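You operate a simulated robot arm through the tools that you are given. There is no shell and no other tool.

You run a simulated robot arm. Do the job below in one go: nothing can be reset, and whatever is moved stays where it is left.

JOB
Bleed the radiator with the key, catching the water in the cup.
Fine: cup under the valve first; shut the screw once water comes; key back in its block, cup back.

Only the result counts: the job must be done as asked and must still hold three seconds after the hand-in. Knocking over, shifting, dropping, spilling or breaking anything else fails it.

ROBOT AND FRAMES
A 7-joint arm with a two-finger parallel gripper, fixed in place. Base frame: the origin is at the foot of the arm, x ahead of it, y to its left, z up. Readings come in m, degrees, newtons and seconds.
With the tool pointing down near the work surface it reaches from about 0.26 to 0.68 m from the base axis. Its first joint turns from -66.0 to 66.0 degrees. Payload 1.57 kg.
The tool frame sits at the grasp point between the pads (the TCP): z along the fingers, y along the line on which they close. The tips reach 0.03 m beyond it. The gripper opens to 0.11 m. The fingers are 0.024 m wide and 0.012 m thick; the gripper's body (0.048 by 0.112 m) begins 0.078 m behind the TCP.
Orientation is told as [roll, pitch, yaw] about the base's x, y, z axes, in that order, counted from this pose: with the fingers straight down and closing along the base's y, the tool's x points along the base's -x, its y along +y and its z along -z.

CONTROLS
- The arm moves only by the tool jog_arm. Its argument "moves" is one flat list of numbers, 7 for each row, row after row: the shift along the base's x, y, z in units of 400 mm (1.0 is 400 mm), then the turn, a rotation vector about the base's x, y, z in units of 120 degrees (1.0 is 120 degrees), then the closure in counts, from 0 (fully open) to 255 (shut). In form: [dx, dy, dz, rx, ry, rz, hand, dx, dy, dz, rx, ry, rz, hand, ...]. A call has 1 to 20 rows; each row is the pose to reach, as a shift and turn from the pose commanded when the call began. A call with a number of a shift or a turn outside -1 to 1 is refused whole. Rows are played at 5 a second. More than 0.05 m and 8.6 degrees between two rows, or a gripper value outside its range, and nothing of the call is played. A pose out of reach is approached as far as the arm can. The call stops where the force on the tool passes 90 N (or 10 N more than at its start, if that is more) or the arm is blocked; 0.2 s more then pass. Each finger travels about 0.108 m/s and halts on what it meets, pressing with about 30 N; the grip force reading is that of the motor and also rises with nothing between the fingers. The clock runs only during rows and for 0.2 s after the last one: add rows that repeat a pose to give the fingers time. The reply holds the time, the measured pose of the TCP, the force on the tool along the base axes, the opening and the grip force, in the units named above and with some noise, with the torque about the TCP (base axes, N m) and any sound that the robot's microphone picked up.
- Cameras (640 x 400 px; columns grow to the right, rows downward): "scene" is fixed at [0.1386, -0.3708, 1.4266]; the picture's right is [0.95, -0.31, 0.00], its down [-0.12, -0.37, -0.92] and it looks along [0.28, 0.88, -0.38] (base axes); focal length 359 px, centre (320, 200). "wrist" rides on the gripper at [0.07, 0.016, -0.141] in the tool frame; the picture's right is [-0.23, 0.97, 0.00], its down [-0.86, -0.20, -0.48] and it looks along [-0.47, -0.11, 0.88] (tool axes); focal length 222 px, centre (320, 200). There is no depth. A picture from a camera that has moved, and an enlarged one, comes with that camera's place and axes in the base frame and with its lens.
- get_image(camera): a new picture of that camera. It takes no simulated time.
- enlarge(camera, box): a new picture of the part [left, top, right, bottom] of that camera's present view, enlarged. It takes no simulated time.
- sign_off(): hands the job in; it is judged then, once.

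Nothing tells you positions but the pictures and the camera data. Unless the task says otherwise, let go and move clear before handing in.

The tools are called after "Emit:" as name(argument=value, ...) on one line, values as JSON. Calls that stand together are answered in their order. jog_arm: Moves the arm, as the interface text tells. Its arguments: {"type":"object","properties":{"moves":{"type":"array"}},"required":["moves"]} The other tools are called the same way: get_image (camera) takes a picture; enlarge (camera, box) takes an enlarged picture of a part of a camera's view; sign_off () hands the job in.

At the start:

```text
time_s: 0.0
tcp_pos: [0.306, 0.2192, 1.2139]
tool_rot: [0.1, 0.0, 0.0]
wrist_force: [0.2, -0.1, 0.3]
wrist_torque: [0.02, 0.01, 0.01]
width: 0.11
grasp_force: 0.0
```

scene: 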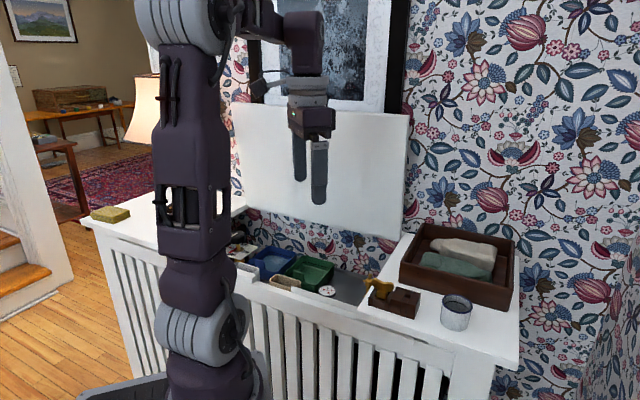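
wrist: 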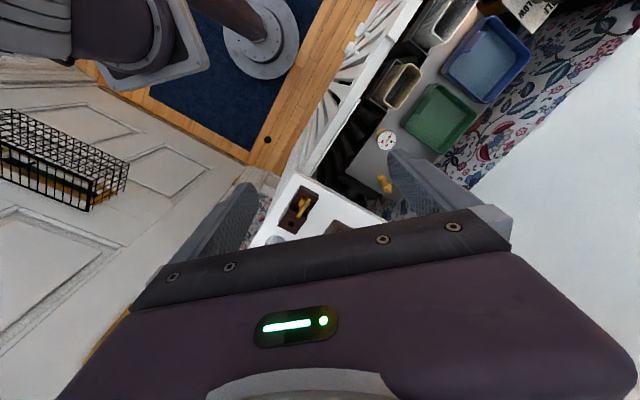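

I see a radiator cover with a hatch opened, a key in a wooden block, a metal cup and a tray on the right of the cover. I'll enlarge the views to find the valve, key and cup.

Emit:
enlarge(camera="scene", box=[340, 210, 540, 335])

Emit:
enlarge(camera="scene", box=[220, 220, 420, 345])

Emit:
enlarge(camera="wrist", box=[240, 80, 480, 250])

Emit:
get_image(camera="wrist")

```text
3.20 times, centred on (440, 272) of scene
camera zoom: at [0.1386, -0.3708, 1.4266], right [0.95, -0.31, 0.0], down [-0.12, -0.37, -0.92], along [0.28, 0.88, -0.38], focal length 1149 px, centre (-64, -32)
```

zoom: 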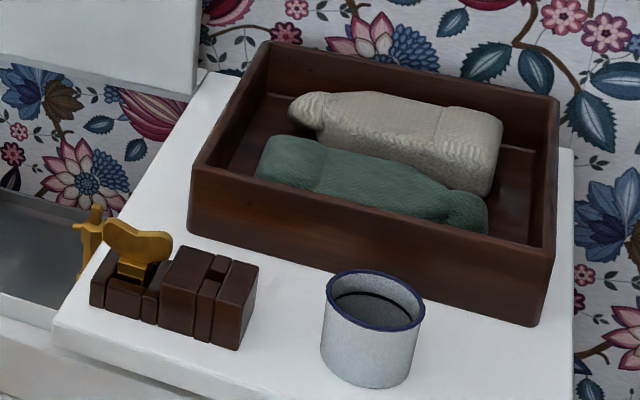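

```text
3.20 times, centred on (320, 282) of scene
camera zoom: at [0.1386, -0.3708, 1.4266], right [0.95, -0.31, 0.0], down [-0.12, -0.37, -0.92], along [0.28, 0.88, -0.38], focal length 1149 px, centre (320, -64)
```

zoom: 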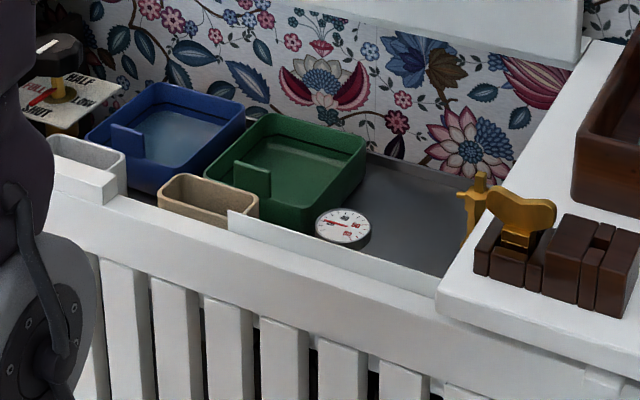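

```text
2.35 times, centred on (360, 165) of wrist
camera zoom: at [0.2373, 0.2353, 1.3549], right [0.23, 0.97, 0.0], down [0.86, -0.2, 0.48], along [0.47, -0.11, -0.88], focal length 523 px, centre (226, 282)
```

zoom: 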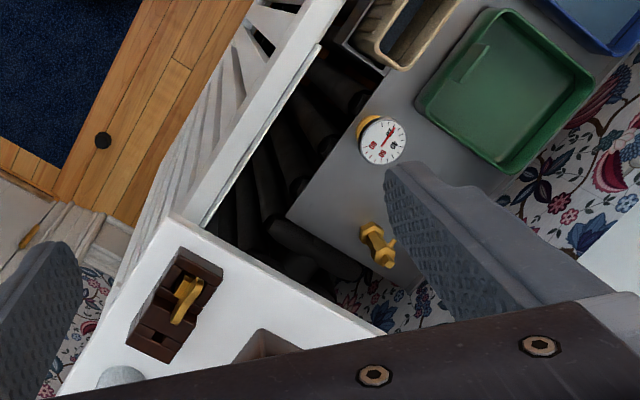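

```text
taken
camera wrist: at [0.2373, 0.2353, 1.3549], right [0.23, 0.97, 0.0], down [0.86, -0.2, 0.48], along [0.47, -0.11, -0.88], focal length 222 px, centre (320, 200)
```

wrist: 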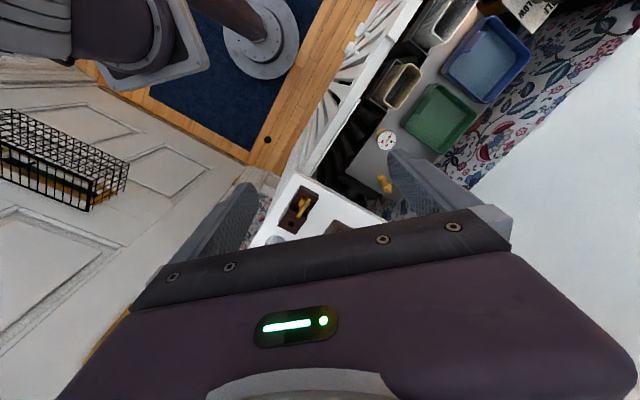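

The valve (brass) appears near [0.49, 0.33, 0.87] inside the open hatch, the key in its block near [0.44, 0.16, 0.98], and the cup is to the right of it. I'll zoom in further for detail before moving.

Emit:
enlarge(camera="scene", box=[350, 260, 430, 310])

Emit:
enlarge(camera="scene", box=[420, 280, 500, 330])

Emit:
enlarge(camera="wrist", box=[360, 110, 440, 210])

Emit:
enlarge(camera="scene", box=[220, 220, 300, 270])

Emit:
enlarge(camera="wrist", box=[250, 160, 350, 250])

```text
8.00 times, centred on (390, 285) of scene
camera zoom: at [0.1386, -0.3708, 1.4266], right [0.95, -0.31, 0.0], down [-0.12, -0.37, -0.92], along [0.28, 0.88, -0.38], focal length 2872 px, centre (-240, -480)
```

zoom: 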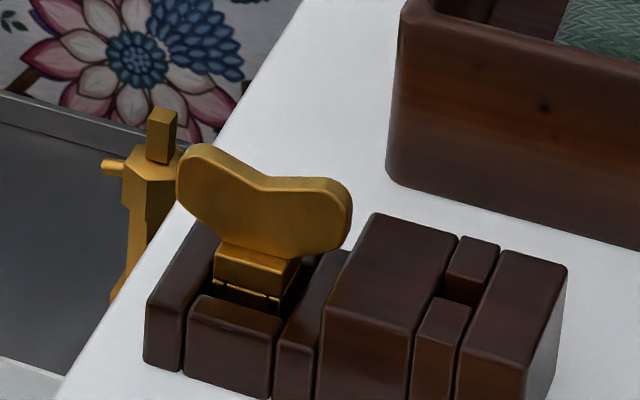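

```text
8.00 times, centred on (460, 305) of scene
camera zoom: at [0.1386, -0.3708, 1.4266], right [0.95, -0.31, 0.0], down [-0.12, -0.37, -0.92], along [0.28, 0.88, -0.38], focal length 2872 px, centre (-800, -640)
```

zoom: 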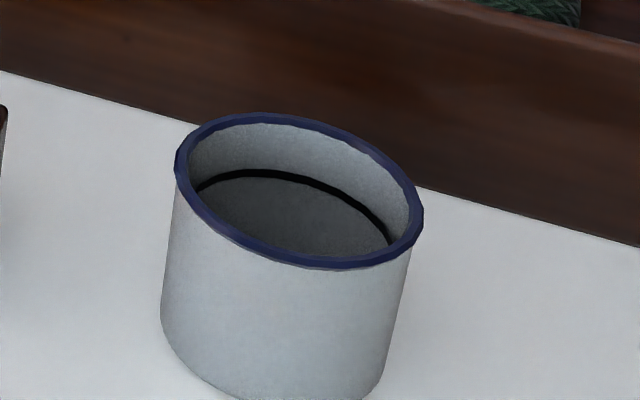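

```text
4.00 times, centred on (400, 160) of wrist
camera zoom: at [0.2373, 0.2353, 1.3549], right [0.23, 0.97, 0.0], down [0.86, -0.2, 0.48], along [0.47, -0.11, -0.88], focal length 888 px, centre (0, 360)
```

zoom: 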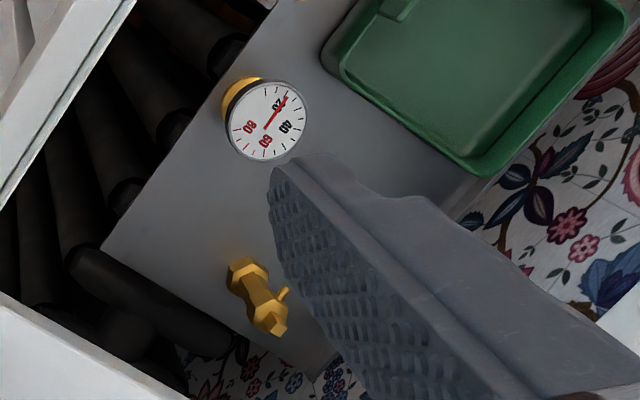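

```text
8.00 times, centred on (260, 245) of scene
camera zoom: at [0.1386, -0.3708, 1.4266], right [0.95, -0.31, 0.0], down [-0.12, -0.37, -0.92], along [0.28, 0.88, -0.38], focal length 2872 px, centre (800, -160)
```

zoom: 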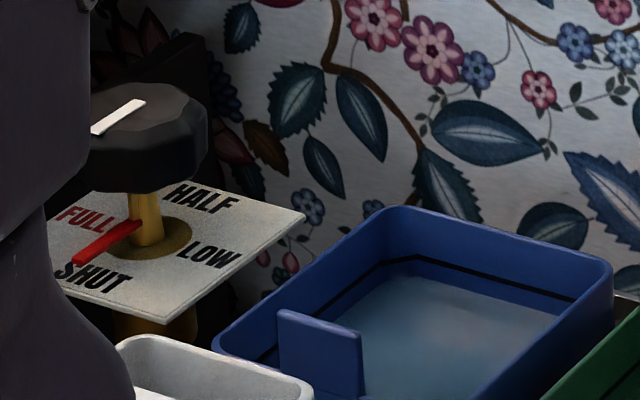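

```text
4.44 times, centred on (300, 205) of wrist
camera zoom: at [0.2373, 0.2353, 1.3549], right [0.23, 0.97, 0.0], down [0.86, -0.2, 0.48], along [0.47, -0.11, -0.88], focal length 987 px, centre (409, 178)
```

zoom: 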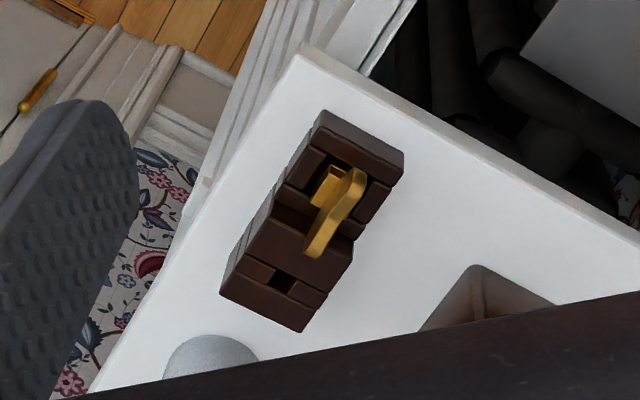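

The valve is a small brass stand with a sideways spout and a square spindle on top; the cover runs diagonally in the base frame. I'll move the wrist camera closer to the valve, staying well above everything.

Emit:
jog_arm(moves=[0.06, 0.05, -0.05, 0, 0, 0, 0, 0.12, 0.1, -0.1, 0, 0, 0, 0, 0.18, 0.15, -0.17, 0, 0, 0, 0, 0.235, 0.2, -0.235, 0, 0, 0, 0, 0.235, 0.2, -0.235, 0, 0, 0, 0])

Emit:
get_image(camera="wrist")

Emit:
get_image(camera="scene")

```text
time_s: 1.2
tcp_pos: [0.3998, 0.3017, 1.1191]
tool_rot: [0.0, 0.1, 0.0]
wrist_force: [-0.1, -0.4, -0.5]
wrist_torque: [0.0, 0.02, 0.0]
width: 0.1099
grasp_force: 0.1
```

```text
taken
camera wrist: at [0.332, 0.317, 1.2594], right [0.23, 0.97, 0.0], down [0.85, -0.2, 0.48], along [0.47, -0.11, -0.88], focal length 222 px, centre (320, 200)
```

wrist: 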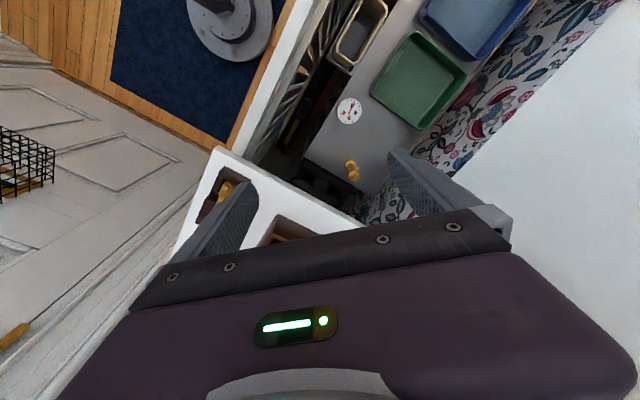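

```text
taken
```

scene: 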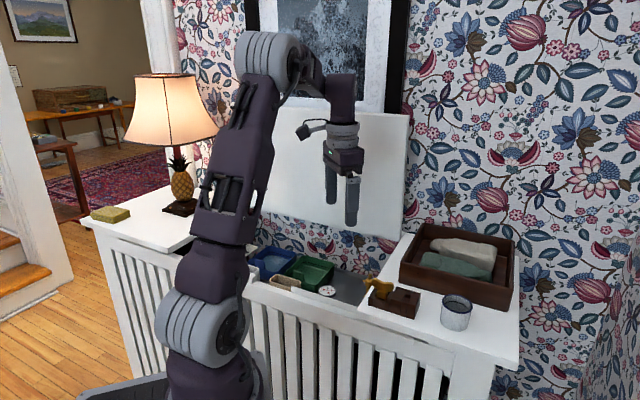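

Emit:
enlarge(camera="wrist", box=[300, 80, 420, 220])

Emit:
enlarge(camera="wrist", box=[330, 140, 380, 190])

Emit:
enlarge(camera="scene", box=[210, 220, 290, 270])

```text
2.86 times, centred on (360, 150) of wrist
camera zoom: at [0.332, 0.317, 1.2594], right [0.23, 0.97, 0.0], down [0.85, -0.2, 0.48], along [0.47, -0.11, -0.88], focal length 635 px, centre (206, 343)
```

zoom: 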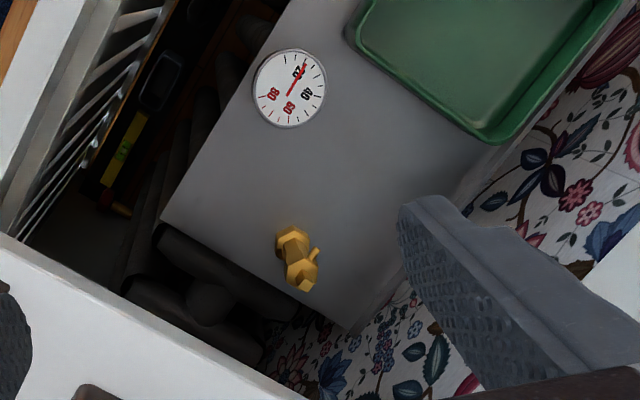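

```text
8.00 times, centred on (355, 165) of wrist
camera zoom: at [0.332, 0.317, 1.2594], right [0.23, 0.97, 0.0], down [0.85, -0.2, 0.48], along [0.47, -0.11, -0.88], focal length 1777 px, centre (40, 480)
```

zoom: 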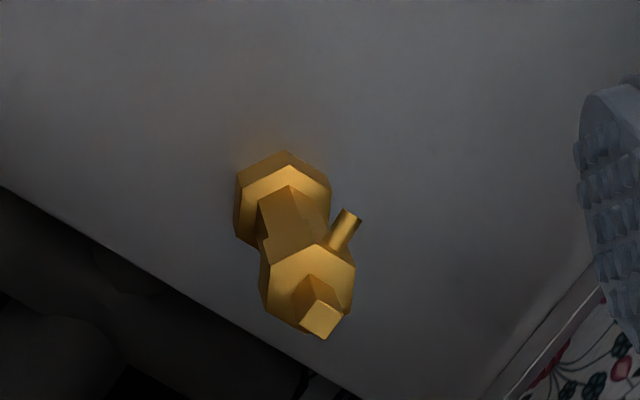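

```text
8.00 times, centred on (250, 245) of scene
camera zoom: at [0.1386, -0.3708, 1.4266], right [0.95, -0.31, 0.0], down [-0.12, -0.37, -0.92], along [0.28, 0.88, -0.38], focal length 2872 px, centre (880, -160)
```

zoom: 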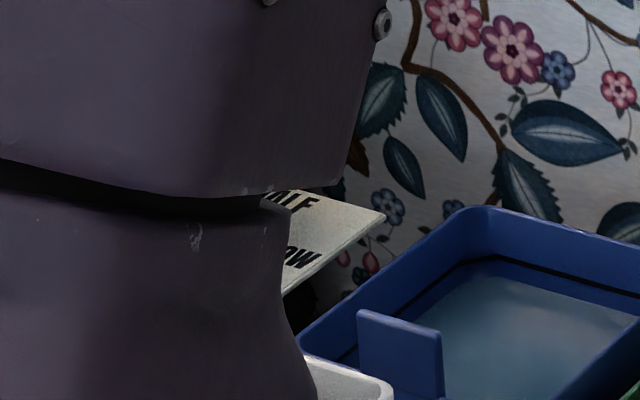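

The valve stands on the lower shelf with spindle top near z≈0.89 and its spout tip near [0.491, 0.354, 0.864]. Next I look down at the key block and the cup.

Emit:
jog_arm(moves=[0.05, -0.09, 0, 0, 0, 0, 0, 0.1, -0.18, 0, 0, 0, 0, 0, 0.15, -0.27, 0, 0, 0, 0, 0, 0.2, -0.36, 0, 0, 0, 0, 0, 0.25, -0.45, 0, 0, 0, 0, 0, 0.25, -0.45, 0, 0, 0, 0, 0])

Emit:
get_image(camera="wrist")

Emit:
enlarge(camera="wrist", box=[240, 40, 400, 140])

Emit:
enlarge(camera="wrist", box=[240, 130, 400, 230])

```text
time_s: 2.6
tcp_pos: [0.5002, 0.1208, 1.1179]
tool_rot: [0.0, 0.1, 0.0]
wrist_force: [-0.1, -0.1, 0.8]
wrist_torque: [0.01, -0.01, 0.0]
width: 0.1101
grasp_force: 0.0
```

```text
taken
camera wrist: at [0.431, 0.1366, 1.2593], right [0.23, 0.97, 0.0], down [0.86, -0.2, 0.48], along [0.47, -0.11, -0.88], focal length 222 px, centre (320, 200)
```

wrist: 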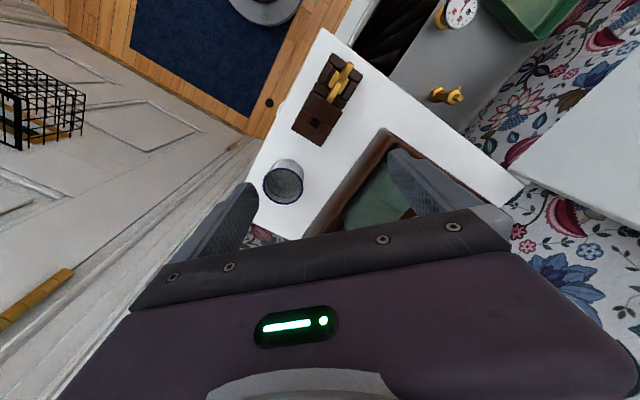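

```text
4.00 times, centred on (320, 90) of wrist
camera zoom: at [0.431, 0.1366, 1.2593], right [0.23, 0.97, 0.0], down [0.86, -0.2, 0.48], along [0.47, -0.11, -0.88], focal length 888 px, centre (320, 640)
```

zoom: 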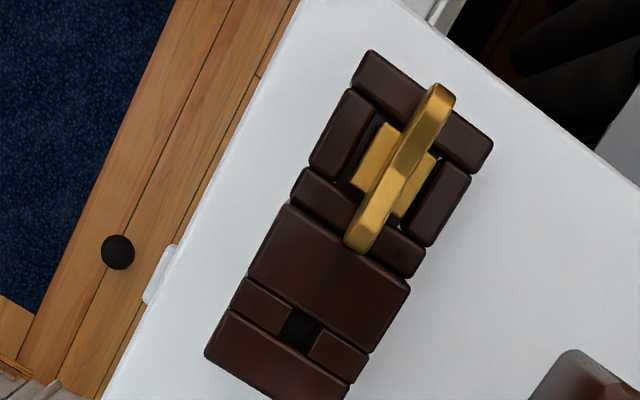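

```text
4.00 times, centred on (320, 180) of wrist
camera zoom: at [0.431, 0.1366, 1.2593], right [0.23, 0.97, 0.0], down [0.86, -0.2, 0.48], along [0.47, -0.11, -0.88], focal length 888 px, centre (320, 280)
```

zoom: 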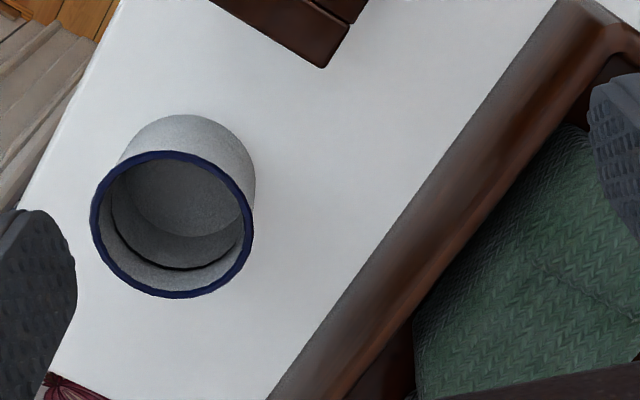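

Cup rim centre is near [0.541, 0.060, 1.0] with a ~5.5 cm diameter and ~5 cm height, the counter is near z=0.95, and the key handle is near [0.439, 0.156, 1.0]. Everything is turned about 45°, so I'll yaw the tool −45° and look again from the new viewpoint.

Emit:
jog_arm(moves=[0, 0, 0, 0, 0, -0.0625, 0, 0, 0, 0, 0, 0, -0.125, 0, 0, 0, 0, 0, 0, -0.1875, 0, 0, 0, 0, 0, 0, -0.25, 0, 0, 0, 0, 0, 0, -0.3125, 0, 0, 0, 0, 0, 0, -0.375, 0, 0, 0, 0, 0, 0, -0.375, 0])

Emit:
get_image(camera="wrist")

Emit:
enlarge(camera="wrist", box=[240, 50, 400, 150])

Emit:
enlarge(camera="wrist", box=[240, 130, 400, 230])

```text
time_s: 4.2
tcp_pos: [0.5004, 0.1191, 1.1204]
tool_rot: [-0.1, 0.1, -45.0]
wrist_force: [1.1, -0.4, 0.6]
wrist_torque: [0.0, -0.01, 0.0]
width: 0.1097
grasp_force: 0.2
```

```text
taken
camera wrist: at [0.4633, 0.181, 1.2612], right [0.85, 0.53, 0.0], down [0.46, -0.75, 0.48], along [0.25, -0.41, -0.88], focal length 222 px, centre (320, 200)
```

wrist: 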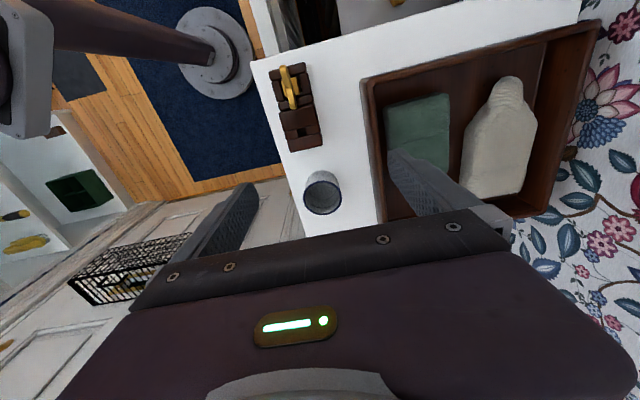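

```text
4.00 times, centred on (320, 100) of wrist
camera zoom: at [0.4633, 0.181, 1.2612], right [0.85, 0.53, 0.0], down [0.46, -0.75, 0.48], along [0.25, -0.41, -0.88], focal length 888 px, centre (320, 600)
```

zoom: 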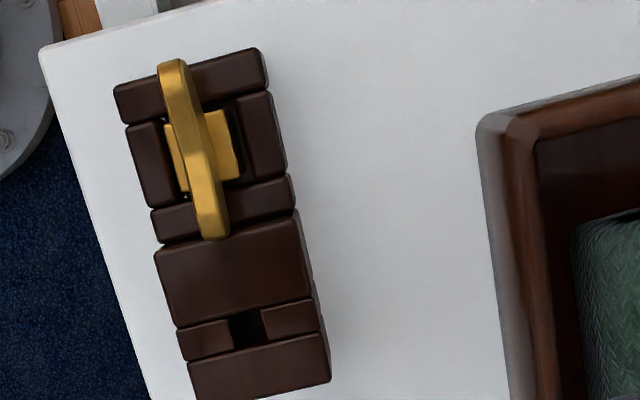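

```text
4.00 times, centred on (320, 180) of wrist
camera zoom: at [0.4633, 0.181, 1.2612], right [0.85, 0.53, 0.0], down [0.46, -0.75, 0.48], along [0.25, -0.41, -0.88], focal length 888 px, centre (320, 280)
```

zoom: 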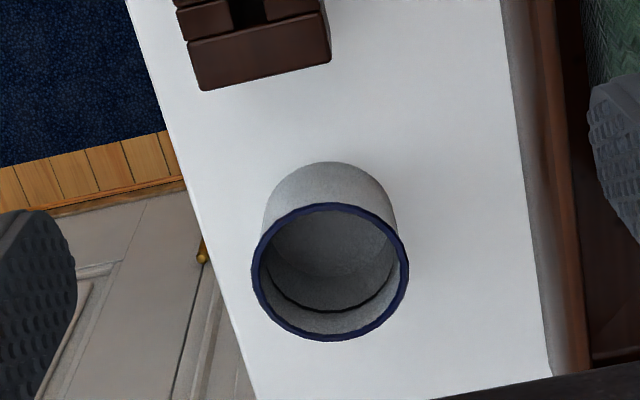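

The cover and key are turned close to 45°; cup rim centre ≈ [0.542, 0.059, 0.992], key handle centre ≈ [0.4396, 0.1555, ~1.0]. Next I take a closer look at the valve with this tool orientation.

Emit:
jog_arm(moves=[0.027, 0.1, -0.02, 0, 0, 0, 0, 0.054, 0.2, -0.04, 0, 0, 0, 0, 0.081, 0.3, -0.06, 0, 0, 0, 0, 0.109, 0.4025, -0.1, 0, 0, 0, 0, 0.109, 0.4025, -0.1, 0, 0, 0, 0])

Emit:
get_image(camera="wrist")

Emit:
enlarge(camera="wrist", box=[270, 40, 370, 160])

Emit:
get_image(camera="scene")

```text
time_s: 5.4
tcp_pos: [0.5448, 0.2826, 1.0798]
tool_rot: [0.0, 0.0, -45.0]
wrist_force: [1.1, -0.6, -0.7]
wrist_torque: [-0.01, 0.01, -0.01]
width: 0.1098
grasp_force: 0.0
```

```text
taken
camera wrist: at [0.5063, 0.3427, 1.2205], right [0.85, 0.53, 0.0], down [0.46, -0.75, 0.48], along [0.25, -0.41, -0.88], focal length 222 px, centre (320, 200)
```

wrist: 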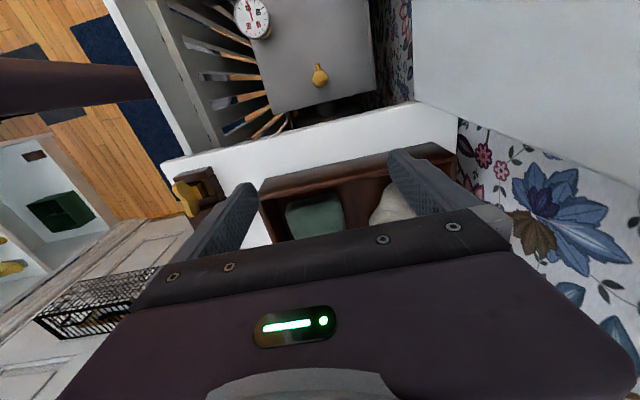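

```text
3.33 times, centred on (320, 100) of wrist
camera zoom: at [0.5063, 0.3427, 1.2205], right [0.85, 0.53, 0.0], down [0.46, -0.75, 0.48], along [0.25, -0.41, -0.88], focal length 740 px, centre (320, 533)
```

zoom: 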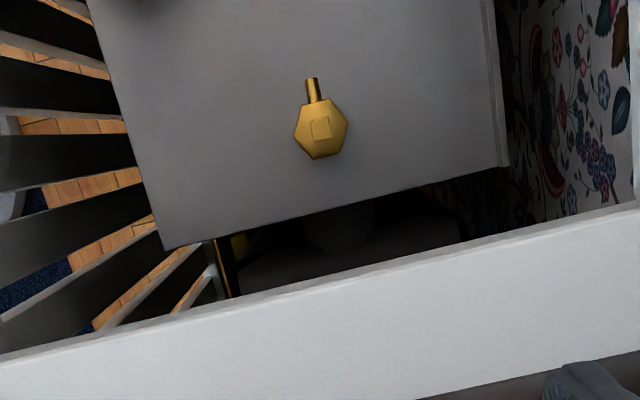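

```text
taken
```

scene: 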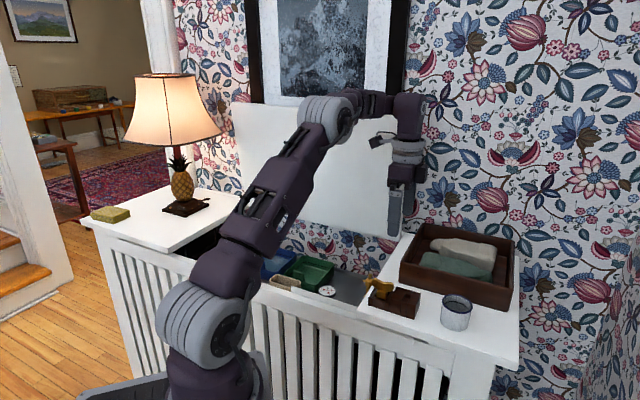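

Emit:
enlarge(camera="wrist", box=[300, 55, 340, 95])

Emit:
enlarge(camera="wrist", box=[220, 0, 420, 120])

```text
10.00 times, centred on (320, 75) of wrist
camera zoom: at [0.5063, 0.3427, 1.2205], right [0.85, 0.53, 0.0], down [0.46, -0.75, 0.48], along [0.25, -0.41, -0.88], focal length 2221 px, centre (320, 1450)
```

zoom: 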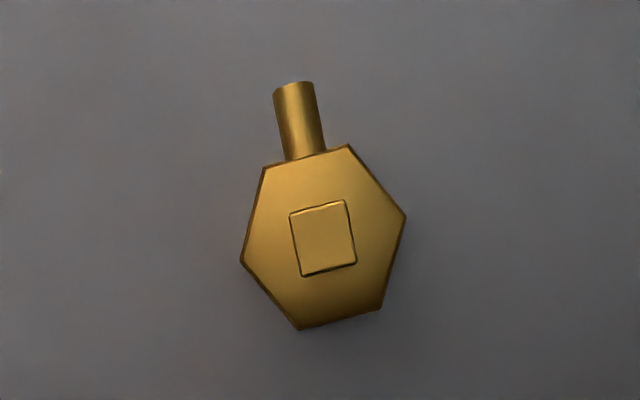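

```text
3.20 times, centred on (320, 60) of wrist
camera zoom: at [0.5063, 0.3427, 1.2205], right [0.85, 0.53, 0.0], down [0.46, -0.75, 0.48], along [0.25, -0.41, -0.88], focal length 711 px, centre (320, 648)
```

zoom: 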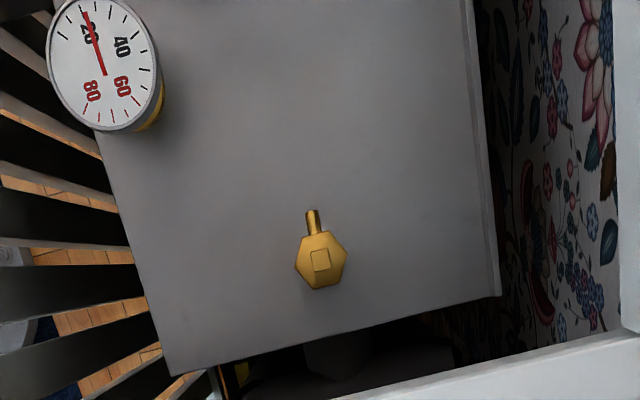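

Valve axis is at about [0.507, 0.3425] (spindle square turned ~44–45°), spout tip ≈ [0.494, 0.356, 0.864] pointing along 135°, shelf z ≈ 0.80. Now I go above the cup at a safe height and set the fingers to about 8 cm.

Emit:
jog_arm(moves=[0, 0, 0.1, 0, 0, 0, 0, 0, -0.11, 0.1, 0, 0, 0, 20, -0.002, -0.22, 0.1, 0, 0, 0, 40, -0.004, -0.33, 0.1, 0, 0, 0, 60, -0.006, -0.44, 0.1, 0, 0, 0, 70, -0.008, -0.558, 0.1, 0, 0, 0, 70, -0.008, -0.558, 0.1, 0, 0, 0, 70])

Emit:
get_image(camera="wrist")

Emit:
get_image(camera="scene")

```text
time_s: 7.0
tcp_pos: [0.539, 0.0582, 1.122]
tool_rot: [-0.1, 0.0, -45.0]
wrist_force: [-0.8, -0.5, -0.6]
wrist_torque: [-0.01, 0.01, 0.01]
width: 0.08
grasp_force: 0.1
```

```text
taken
camera wrist: at [0.503, 0.1184, 1.2611], right [0.85, 0.53, 0.0], down [0.46, -0.75, 0.48], along [0.25, -0.41, -0.88], focal length 222 px, centre (320, 200)
```

wrist: 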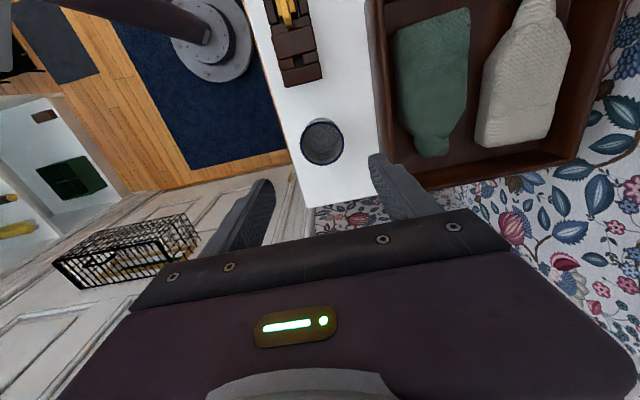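

```text
taken
```

scene: 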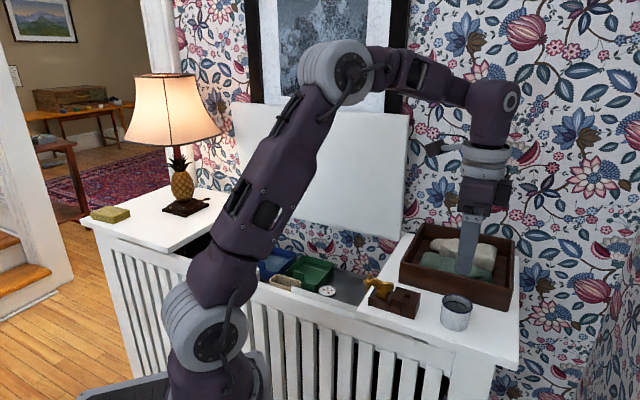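

Emit:
enlarge(camera="wrist", box=[280, 100, 360, 180])

Emit:
enlarge(camera="scene", box=[420, 285, 500, 335])

```text
5.00 times, centred on (320, 140) of wrist
camera zoom: at [0.503, 0.1184, 1.2611], right [0.85, 0.53, 0.0], down [0.46, -0.75, 0.48], along [0.25, -0.41, -0.88], focal length 1111 px, centre (320, 500)
```

zoom: 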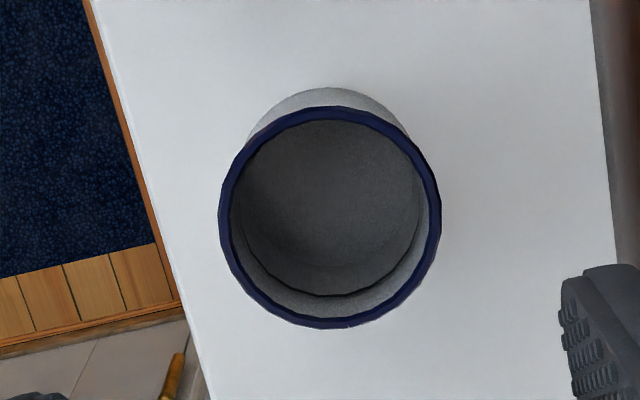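

```text
8.00 times, centred on (460, 310) of scene
camera zoom: at [0.1386, -0.3709, 1.4266], right [0.95, -0.31, 0.0], down [-0.12, -0.37, -0.92], along [0.28, 0.88, -0.38], focal length 2872 px, centre (-800, -680)
```

zoom: 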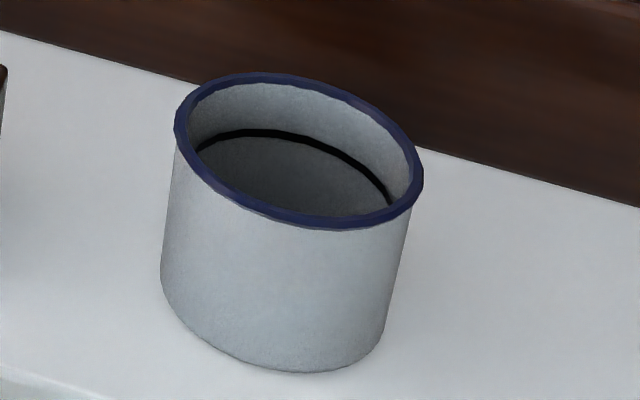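

The cup rim is ~5.4 cm wide, about 4.2 cm tall, centred ≈ [0.5415, 0.0605]. I lower straight over it with the fingers at 8 cm, tips staying above the counter.

Emit:
jog_arm(moves=[0.0028, 0.0055, -0.1, 0, 0, 0, 70, 0.0028, 0.0055, -0.2, 0, 0, 0, 70, 0.0028, 0.0055, -0.27, 0, 0, 0, 70, 0.0028, 0.0055, -0.318, 0, 0, 0, 70, 0.0028, 0.0055, -0.318, 0, 0, 0, 70])

Emit:
get_image(camera="wrist")

Emit:
enlarge(camera="scene", box=[400, 235, 528, 335])

```text
time_s: 8.2
tcp_pos: [0.5408, 0.0592, 0.9929]
tool_rot: [0.0, 0.0, -45.0]
wrist_force: [-0.2, 0.5, -0.6]
wrist_torque: [0.0, -0.01, 0.0]
width: 0.0798
grasp_force: 0.1
```

```text
taken
camera wrist: at [0.5036, 0.1202, 1.1328], right [0.85, 0.53, 0.0], down [0.46, -0.75, 0.48], along [0.25, -0.41, -0.88], focal length 222 px, centre (320, 200)
```

wrist: 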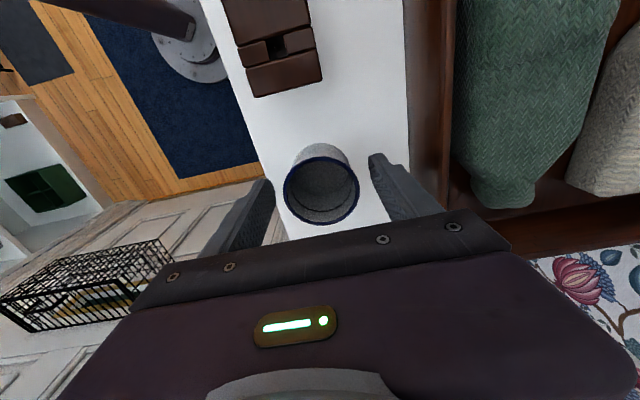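

```text
4.00 times, centred on (464, 285) of scene
camera zoom: at [0.1386, -0.3708, 1.4266], right [0.95, -0.31, 0.0], down [-0.12, -0.37, -0.92], along [0.28, 0.88, -0.38], focal length 1436 px, centre (-256, -140)
```

zoom: 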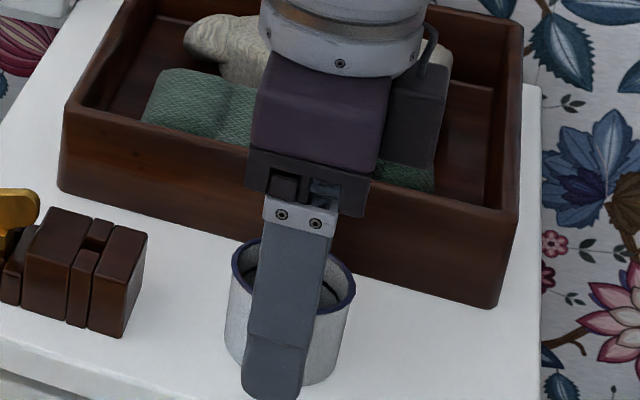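

The cup sits between the fingers, offset about 3 mm toward the camera side. I centre on it and close the gripper.

Emit:
jog_arm(moves=[-0.005, 0.005, 0, 0, 0, 0, 70, -0.005, 0.005, 0, 0, 0, 0, 100, -0.005, 0.005, 0, 0, 0, 0, 140, -0.005, 0.005, 0, 0, 0, 0, 160, -0.005, 0.005, 0, 0, 0, 0, 160])

Emit:
get_image(camera="wrist")

Emit:
enlarge(camera="scene", box=[400, 235, 528, 335])

```text
time_s: 9.4
tcp_pos: [0.5396, 0.0599, 0.9924]
tool_rot: [0.0, 0.1, -45.0]
wrist_force: [0.1, 0.6, 0.3]
wrist_torque: [-0.05, 0.01, 0.01]
width: 0.0486
grasp_force: 29.9
```

```text
taken
camera wrist: at [0.5021, 0.1217, 1.1332], right [0.85, 0.53, 0.0], down [0.46, -0.75, 0.48], along [0.25, -0.41, -0.88], focal length 222 px, centre (320, 200)
```

wrist: 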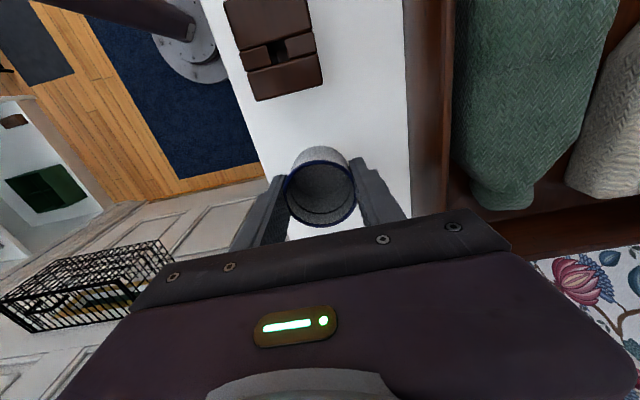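

```text
4.00 times, centred on (464, 285) of scene
camera zoom: at [0.1386, -0.3708, 1.4266], right [0.95, -0.31, 0.0], down [-0.12, -0.37, -0.92], along [0.28, 0.88, -0.38], focal length 1436 px, centre (-256, -140)
```

zoom: 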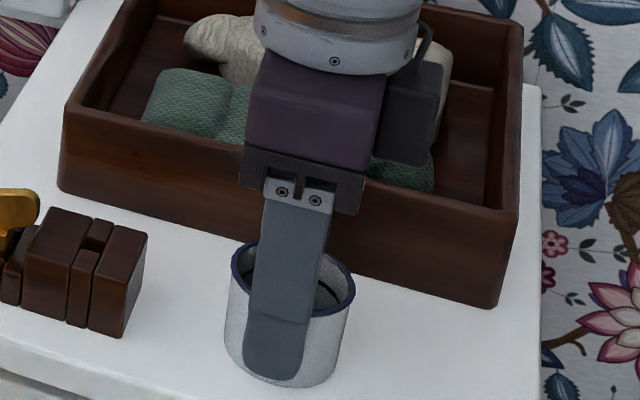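

The cup is gripped at about 4.9 cm width with 30 N. I lift it straight up and carry it over the hatch, to a spot left of the valve (clear of the spout).

Emit:
jog_arm(moves=[0, 0, 0.08, 0, 0, 0, 160, 0, 0, 0.2, 0, 0, 0, 160, 0, 0, 0.32, 0, 0, 0, 160, -0.0173, 0.0665, 0.32, 0, 0, 0, 160, -0.0433, 0.1663, 0.32, 0, 0, 0, 160, -0.0692, 0.266, 0.32, 0, 0, 0, 160, -0.0952, 0.3658, 0.32, 0, 0, 0, 160, -0.1211, 0.4655, 0.32, 0, 0, 0, 160, -0.1471, 0.5653, 0.32, 0, 0, 0, 160, -0.173, 0.665, 0.32, 0, 0, 0, 160, -0.199, 0.7648, 0.32, 0, 0, 0, 160, -0.2163, 0.8313, 0.32, 0, 0, 0, 160, -0.2163, 0.8313, 0.32, 0, 0, 0, 160])

Emit:
get_image(camera="wrist")

Emit:
get_image(camera="scene")

```text
time_s: 12.2
tcp_pos: [0.4524, 0.3949, 1.122]
tool_rot: [0.0, 0.0, -45.0]
wrist_force: [-0.2, 0.3, -0.2]
wrist_torque: [0.0, 0.03, 0.02]
width: 0.0486
grasp_force: 29.8
```

```text
taken
camera wrist: at [0.4156, 0.4554, 1.262], right [0.85, 0.53, 0.0], down [0.46, -0.75, 0.48], along [0.25, -0.41, -0.88], focal length 222 px, centre (320, 200)
```

wrist: 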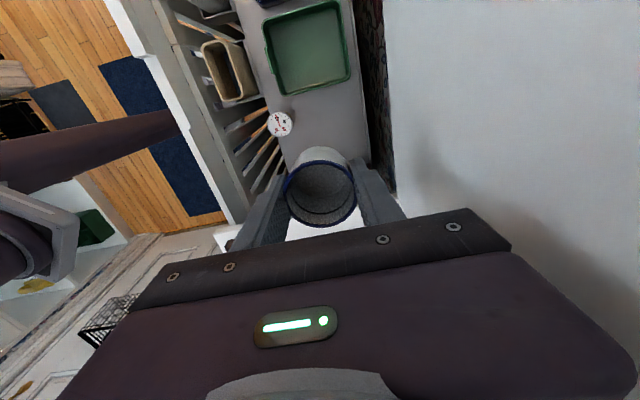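

```text
taken
```

scene: 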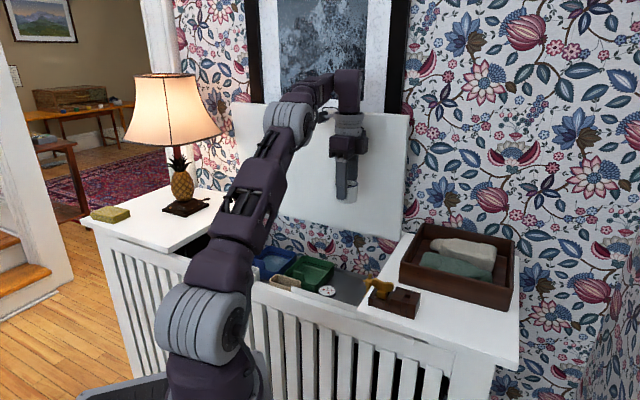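

The cup hangs over the hatch with the lid about 9 cm away. I lower it vertically to just above the shelf.

Emit:
jog_arm(moves=[0, 0, -0.1, 0, 0, 0, 160, 0, 0, -0.2, 0, 0, 0, 160, 0, 0, -0.3, 0, 0, 0, 160, 0, 0, -0.4, 0, 0, 0, 160, 0, 0, -0.5, 0, 0, 0, 160, 0, 0, -0.58, 0, 0, 0, 160, 0, 0, -0.63, 0, 0, 0, 160, 0, 0, -0.63, 0, 0, 0, 160])

Emit:
get_image(camera="wrist")

Emit:
get_image(camera="scene")

Emit:
enlarge(camera="scene", box=[300, 220, 428, 300])

```text
time_s: 14.0
tcp_pos: [0.4545, 0.3925, 0.868]
tool_rot: [0.0, 0.0, -44.9]
wrist_force: [-0.3, 0.1, -0.9]
wrist_torque: [0.0, 0.03, -0.03]
width: 0.0487
grasp_force: 29.7
```

```text
taken
camera wrist: at [0.4172, 0.4542, 1.0086], right [0.85, 0.53, 0.0], down [0.46, -0.75, 0.48], along [0.25, -0.41, -0.88], focal length 222 px, centre (320, 200)
```

wrist: 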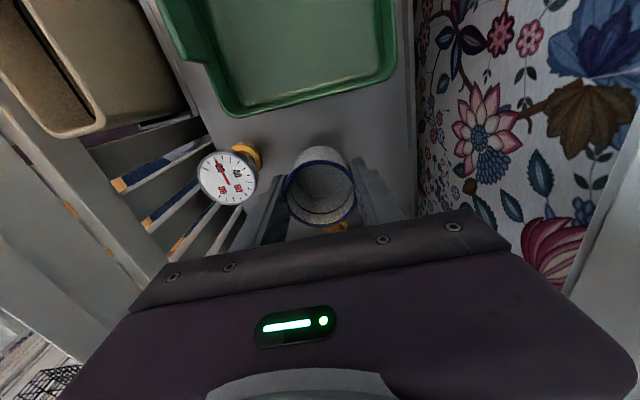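

```text
taken
```

scene: 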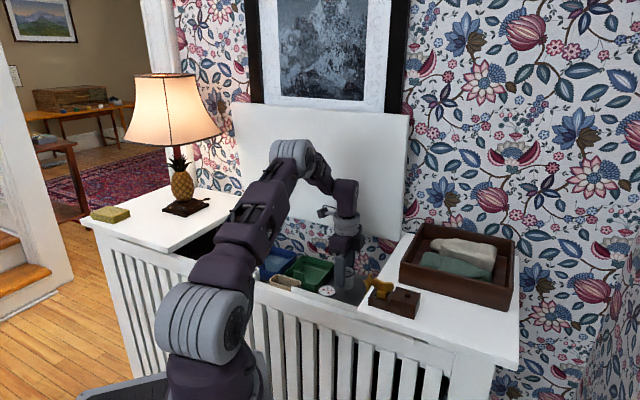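

```text
5.00 times, centred on (364, 260) of scene
camera zoom: at [0.1386, -0.3708, 1.4266], right [0.95, -0.31, 0.0], down [-0.12, -0.37, -0.92], along [0.28, 0.88, -0.38], focal length 1795 px, centre (100, -100)
```

zoom: 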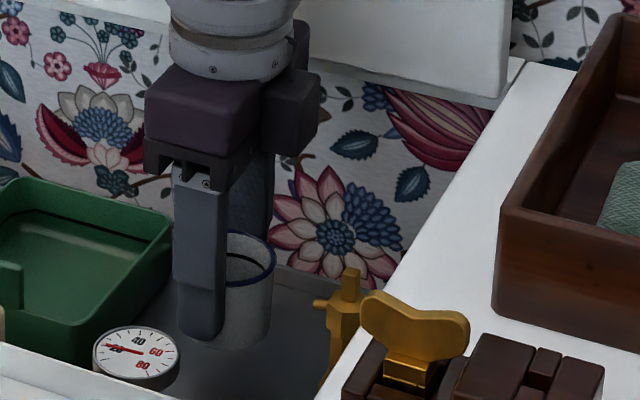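

The cup hangs beside the valve, still roughly 3 cm above the shelf. I lower in small steps watching the force.

Emit:
jog_arm(moves=[0, 0, -0.02, 0, 0, 0, 160, 0, 0, -0.04, 0, 0, 0, 160, 0, 0, -0.05, 0, 0, 0, 160, 0, 0, -0.05, 0, 0, 0, 160])

Emit:
enlarge(camera="scene", box=[300, 240, 428, 320])

```text
time_s: 15.0
tcp_pos: [0.4532, 0.3934, 0.8489]
tool_rot: [0.1, 0.0, -45.0]
wrist_force: [0.0, -0.2, -0.4]
wrist_torque: [0.0, 0.04, 0.02]
width: 0.0487
grasp_force: 30.0
```

```text
5.00 times, centred on (364, 280) of scene
camera zoom: at [0.1386, -0.3708, 1.4266], right [0.95, -0.31, 0.0], down [-0.12, -0.37, -0.92], along [0.28, 0.88, -0.38], focal length 1795 px, centre (100, -200)
```

zoom: 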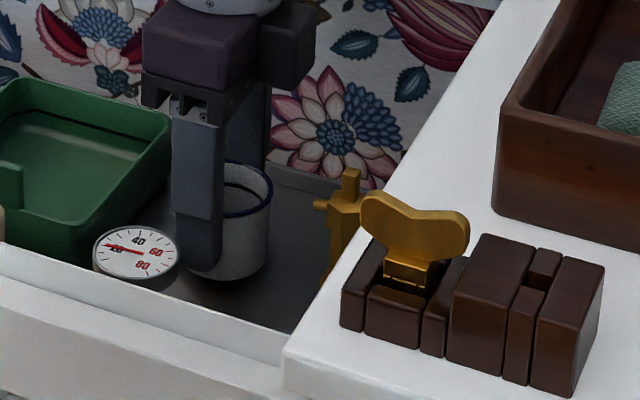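

Emit:
jog_arm(moves=[0, 0, -0.005, 0, 0, 0, 160, 0, 0, -0.01, 0, 0, 0, 160, 0, 0, -0.015, 0, 0, 0, 160, 0, 0, -0.015, 0, 0, 0, 160])

Emit:
enlarge(camera="wrist", box=[180, 130, 420, 250])

```text
time_s: 16.0
tcp_pos: [0.4528, 0.3933, 0.8429]
tool_rot: [0.0, -0.1, -45.0]
wrist_force: [-1.0, -0.6, 2.4]
wrist_torque: [-0.03, 0.04, -0.05]
width: 0.0482
grasp_force: 30.1
```

```text
2.67 times, centred on (300, 190) of wrist
camera zoom: at [0.4164, 0.4543, 0.9832], right [0.85, 0.53, 0.0], down [0.46, -0.75, 0.48], along [0.25, -0.41, -0.88], focal length 592 px, centre (373, 227)
```

zoom: 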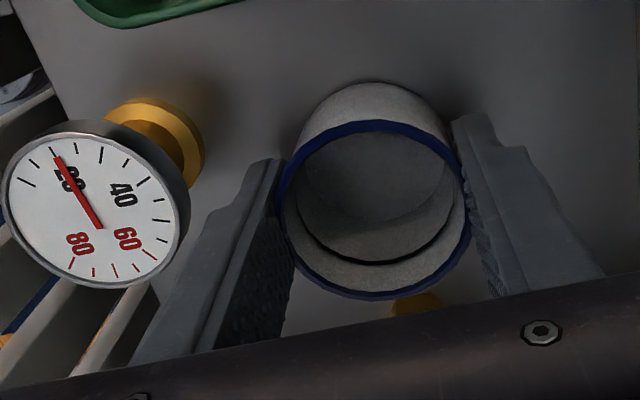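

Slight upward force, maybe first contact. One small step more to confirm.

Emit:
jog_arm(moves=[0, 0, -0.0025, 0, 0, 0, 160, 0, 0, -0.005, 0, 0, 0, 160, 0, 0, -0.005, 0, 0, 0, 160])

```text
time_s: 16.8
tcp_pos: [0.4539, 0.3939, 0.8428]
tool_rot: [0.1, -0.1, -45.0]
wrist_force: [-3.7, -4.6, 24.3]
wrist_torque: [-0.06, 0.04, -0.01]
width: 0.0485
grasp_force: 29.6
```

Contact with the shelf is confirmed at TCP z≈0.8425. I lift about 3 mm and slide the cup part way toward the spout, then look.

Emit:
jog_arm(moves=[0, 0, 0.0125, 0, 0, 0, 160, 0.015, -0.015, 0.0125, 0, 0, 0, 160, 0.03, -0.03, 0.0125, 0, 0, 0, 160, 0.042, -0.042, 0.0125, 0, 0, 0, 160, 0.042, -0.042, 0.0125, 0, 0, 0, 160])

Emit:
enlarge(camera="wrist", box=[240, 140, 400, 240])

Emit:
enlarge(camera="scene", box=[330, 250, 410, 300])

```text
time_s: 18.0
tcp_pos: [0.4708, 0.3774, 0.8462]
tool_rot: [-0.1, 0.0, -45.0]
wrist_force: [0.4, -0.8, -0.8]
wrist_torque: [0.05, 0.01, 0.02]
width: 0.0483
grasp_force: 29.9
```

```text
4.00 times, centred on (320, 190) of wrist
camera zoom: at [0.4332, 0.4382, 0.9862], right [0.85, 0.53, 0.0], down [0.46, -0.75, 0.48], along [0.25, -0.41, -0.88], focal length 888 px, centre (320, 240)
```

zoom: 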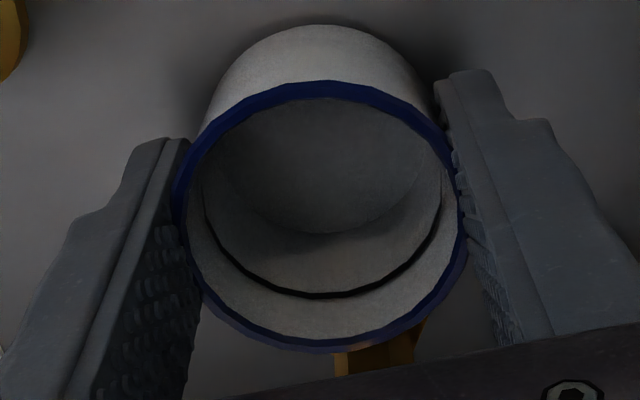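

```text
8.00 times, centred on (370, 275) of scene
camera zoom: at [0.1386, -0.3708, 1.4266], right [0.95, -0.31, 0.0], down [-0.12, -0.37, -0.92], along [0.28, 0.88, -0.38], focal length 2872 px, centre (-80, -400)
```

zoom: 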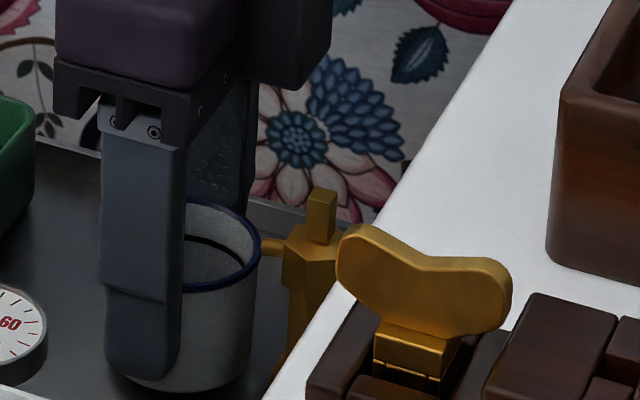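

The cup is lined up with the spout in the sideways direction; I slide it the remaining ~11 mm under the spout.

Emit:
jog_arm(moves=[0.007, -0.007, 0, 0, 0, 0, 160, 0.014, -0.014, 0, 0, 0, 0, 160, 0.02, -0.02, 0, 0, 0, 0, 160, 0.02, -0.02, 0, 0, 0, 0, 160])

Emit:
enlarge(camera="wrist", box=[240, 140, 400, 240])

Emit:
enlarge(camera="scene", box=[345, 255, 409, 295])

```text
time_s: 19.0
tcp_pos: [0.4766, 0.3704, 0.8464]
tool_rot: [0.0, 0.2, -44.9]
wrist_force: [-12.2, 10.3, 3.3]
wrist_torque: [0.3, 0.36, -0.06]
width: 0.0483
grasp_force: 30.7
```

```text
4.00 times, centred on (320, 190) of wrist
camera zoom: at [0.4397, 0.431, 0.9865], right [0.85, 0.53, 0.0], down [0.47, -0.75, 0.48], along [0.25, -0.4, -0.88], focal length 888 px, centre (320, 240)
```

zoom: 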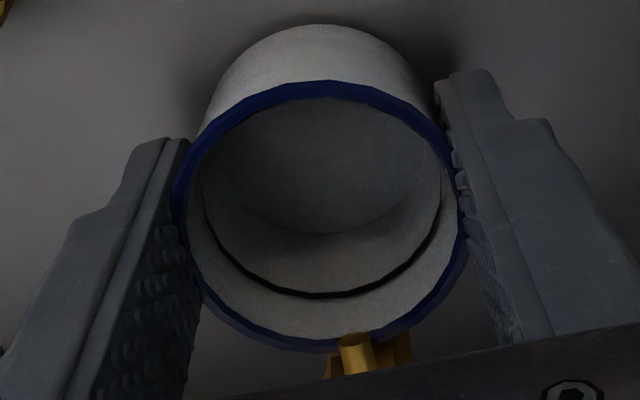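

```text
10.00 times, centred on (377, 275) of scene
camera zoom: at [0.1382, -0.3706, 1.4267], right [0.95, -0.3, 0.0], down [-0.12, -0.37, -0.92], along [0.28, 0.88, -0.38], focal length 3590 px, centre (-250, -550)
```

zoom: 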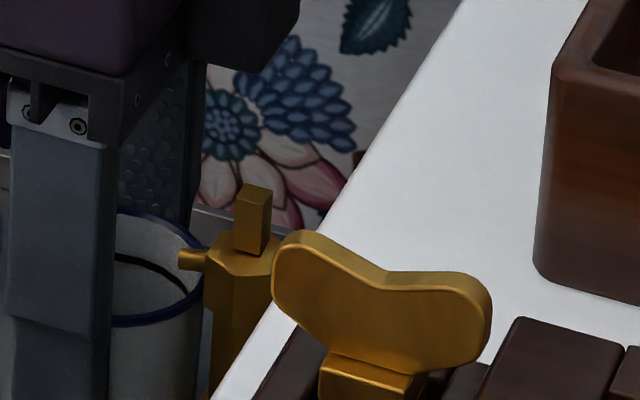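

The cup touched the valve base (≈16 N sideways, contact low at the hex foot), so it is as far under as it can go. I back off 2 mm and check the force.

Emit:
jog_arm(moves=[-0.0025, 0.0025, 0, 0, 0, 0, 160, -0.0045, 0.0045, 0, 0, 0, 0, 160, -0.0045, 0.0045, 0, 0, 0, 0, 160])

Emit:
enlarge(camera="wrist", box=[240, 140, 400, 240])

```text
time_s: 19.8
tcp_pos: [0.4762, 0.3706, 0.8456]
tool_rot: [0.0, 0.0, -45.0]
wrist_force: [-6.7, 7.9, 1.6]
wrist_torque: [0.27, 0.2, -0.02]
width: 0.0485
grasp_force: 29.8
```

```text
4.00 times, centred on (320, 190) of wrist
camera zoom: at [0.4393, 0.4313, 0.986], right [0.85, 0.53, 0.0], down [0.46, -0.75, 0.48], along [0.25, -0.41, -0.88], focal length 888 px, centre (320, 240)
```

zoom: 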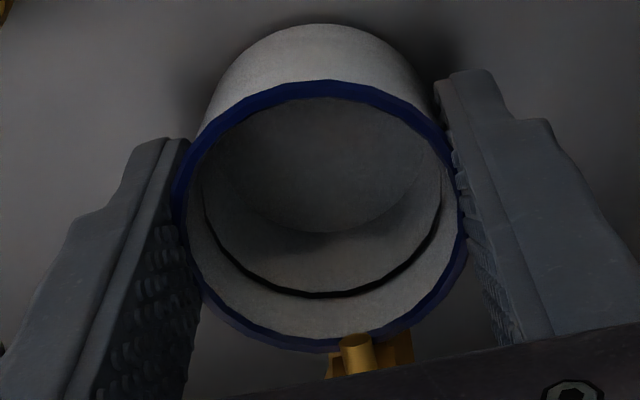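

Still about 10 N, so the arm is soft sideways; the actual cup position is near contact. I back off further until the force fades.

Emit:
jog_arm(moves=[-0.003, 0.003, 0, 0, 0, 0, 160, -0.0065, 0.0065, 0, 0, 0, 0, 160, -0.0065, 0.0065, 0, 0, 0, 0, 160])

```text
time_s: 20.6
tcp_pos: [0.4722, 0.3719, 0.8463]
tool_rot: [0.0, 0.0, -45.0]
wrist_force: [-0.4, -0.1, -0.3]
wrist_torque: [-0.01, 0.01, -0.01]
width: 0.0482
grasp_force: 29.9
```

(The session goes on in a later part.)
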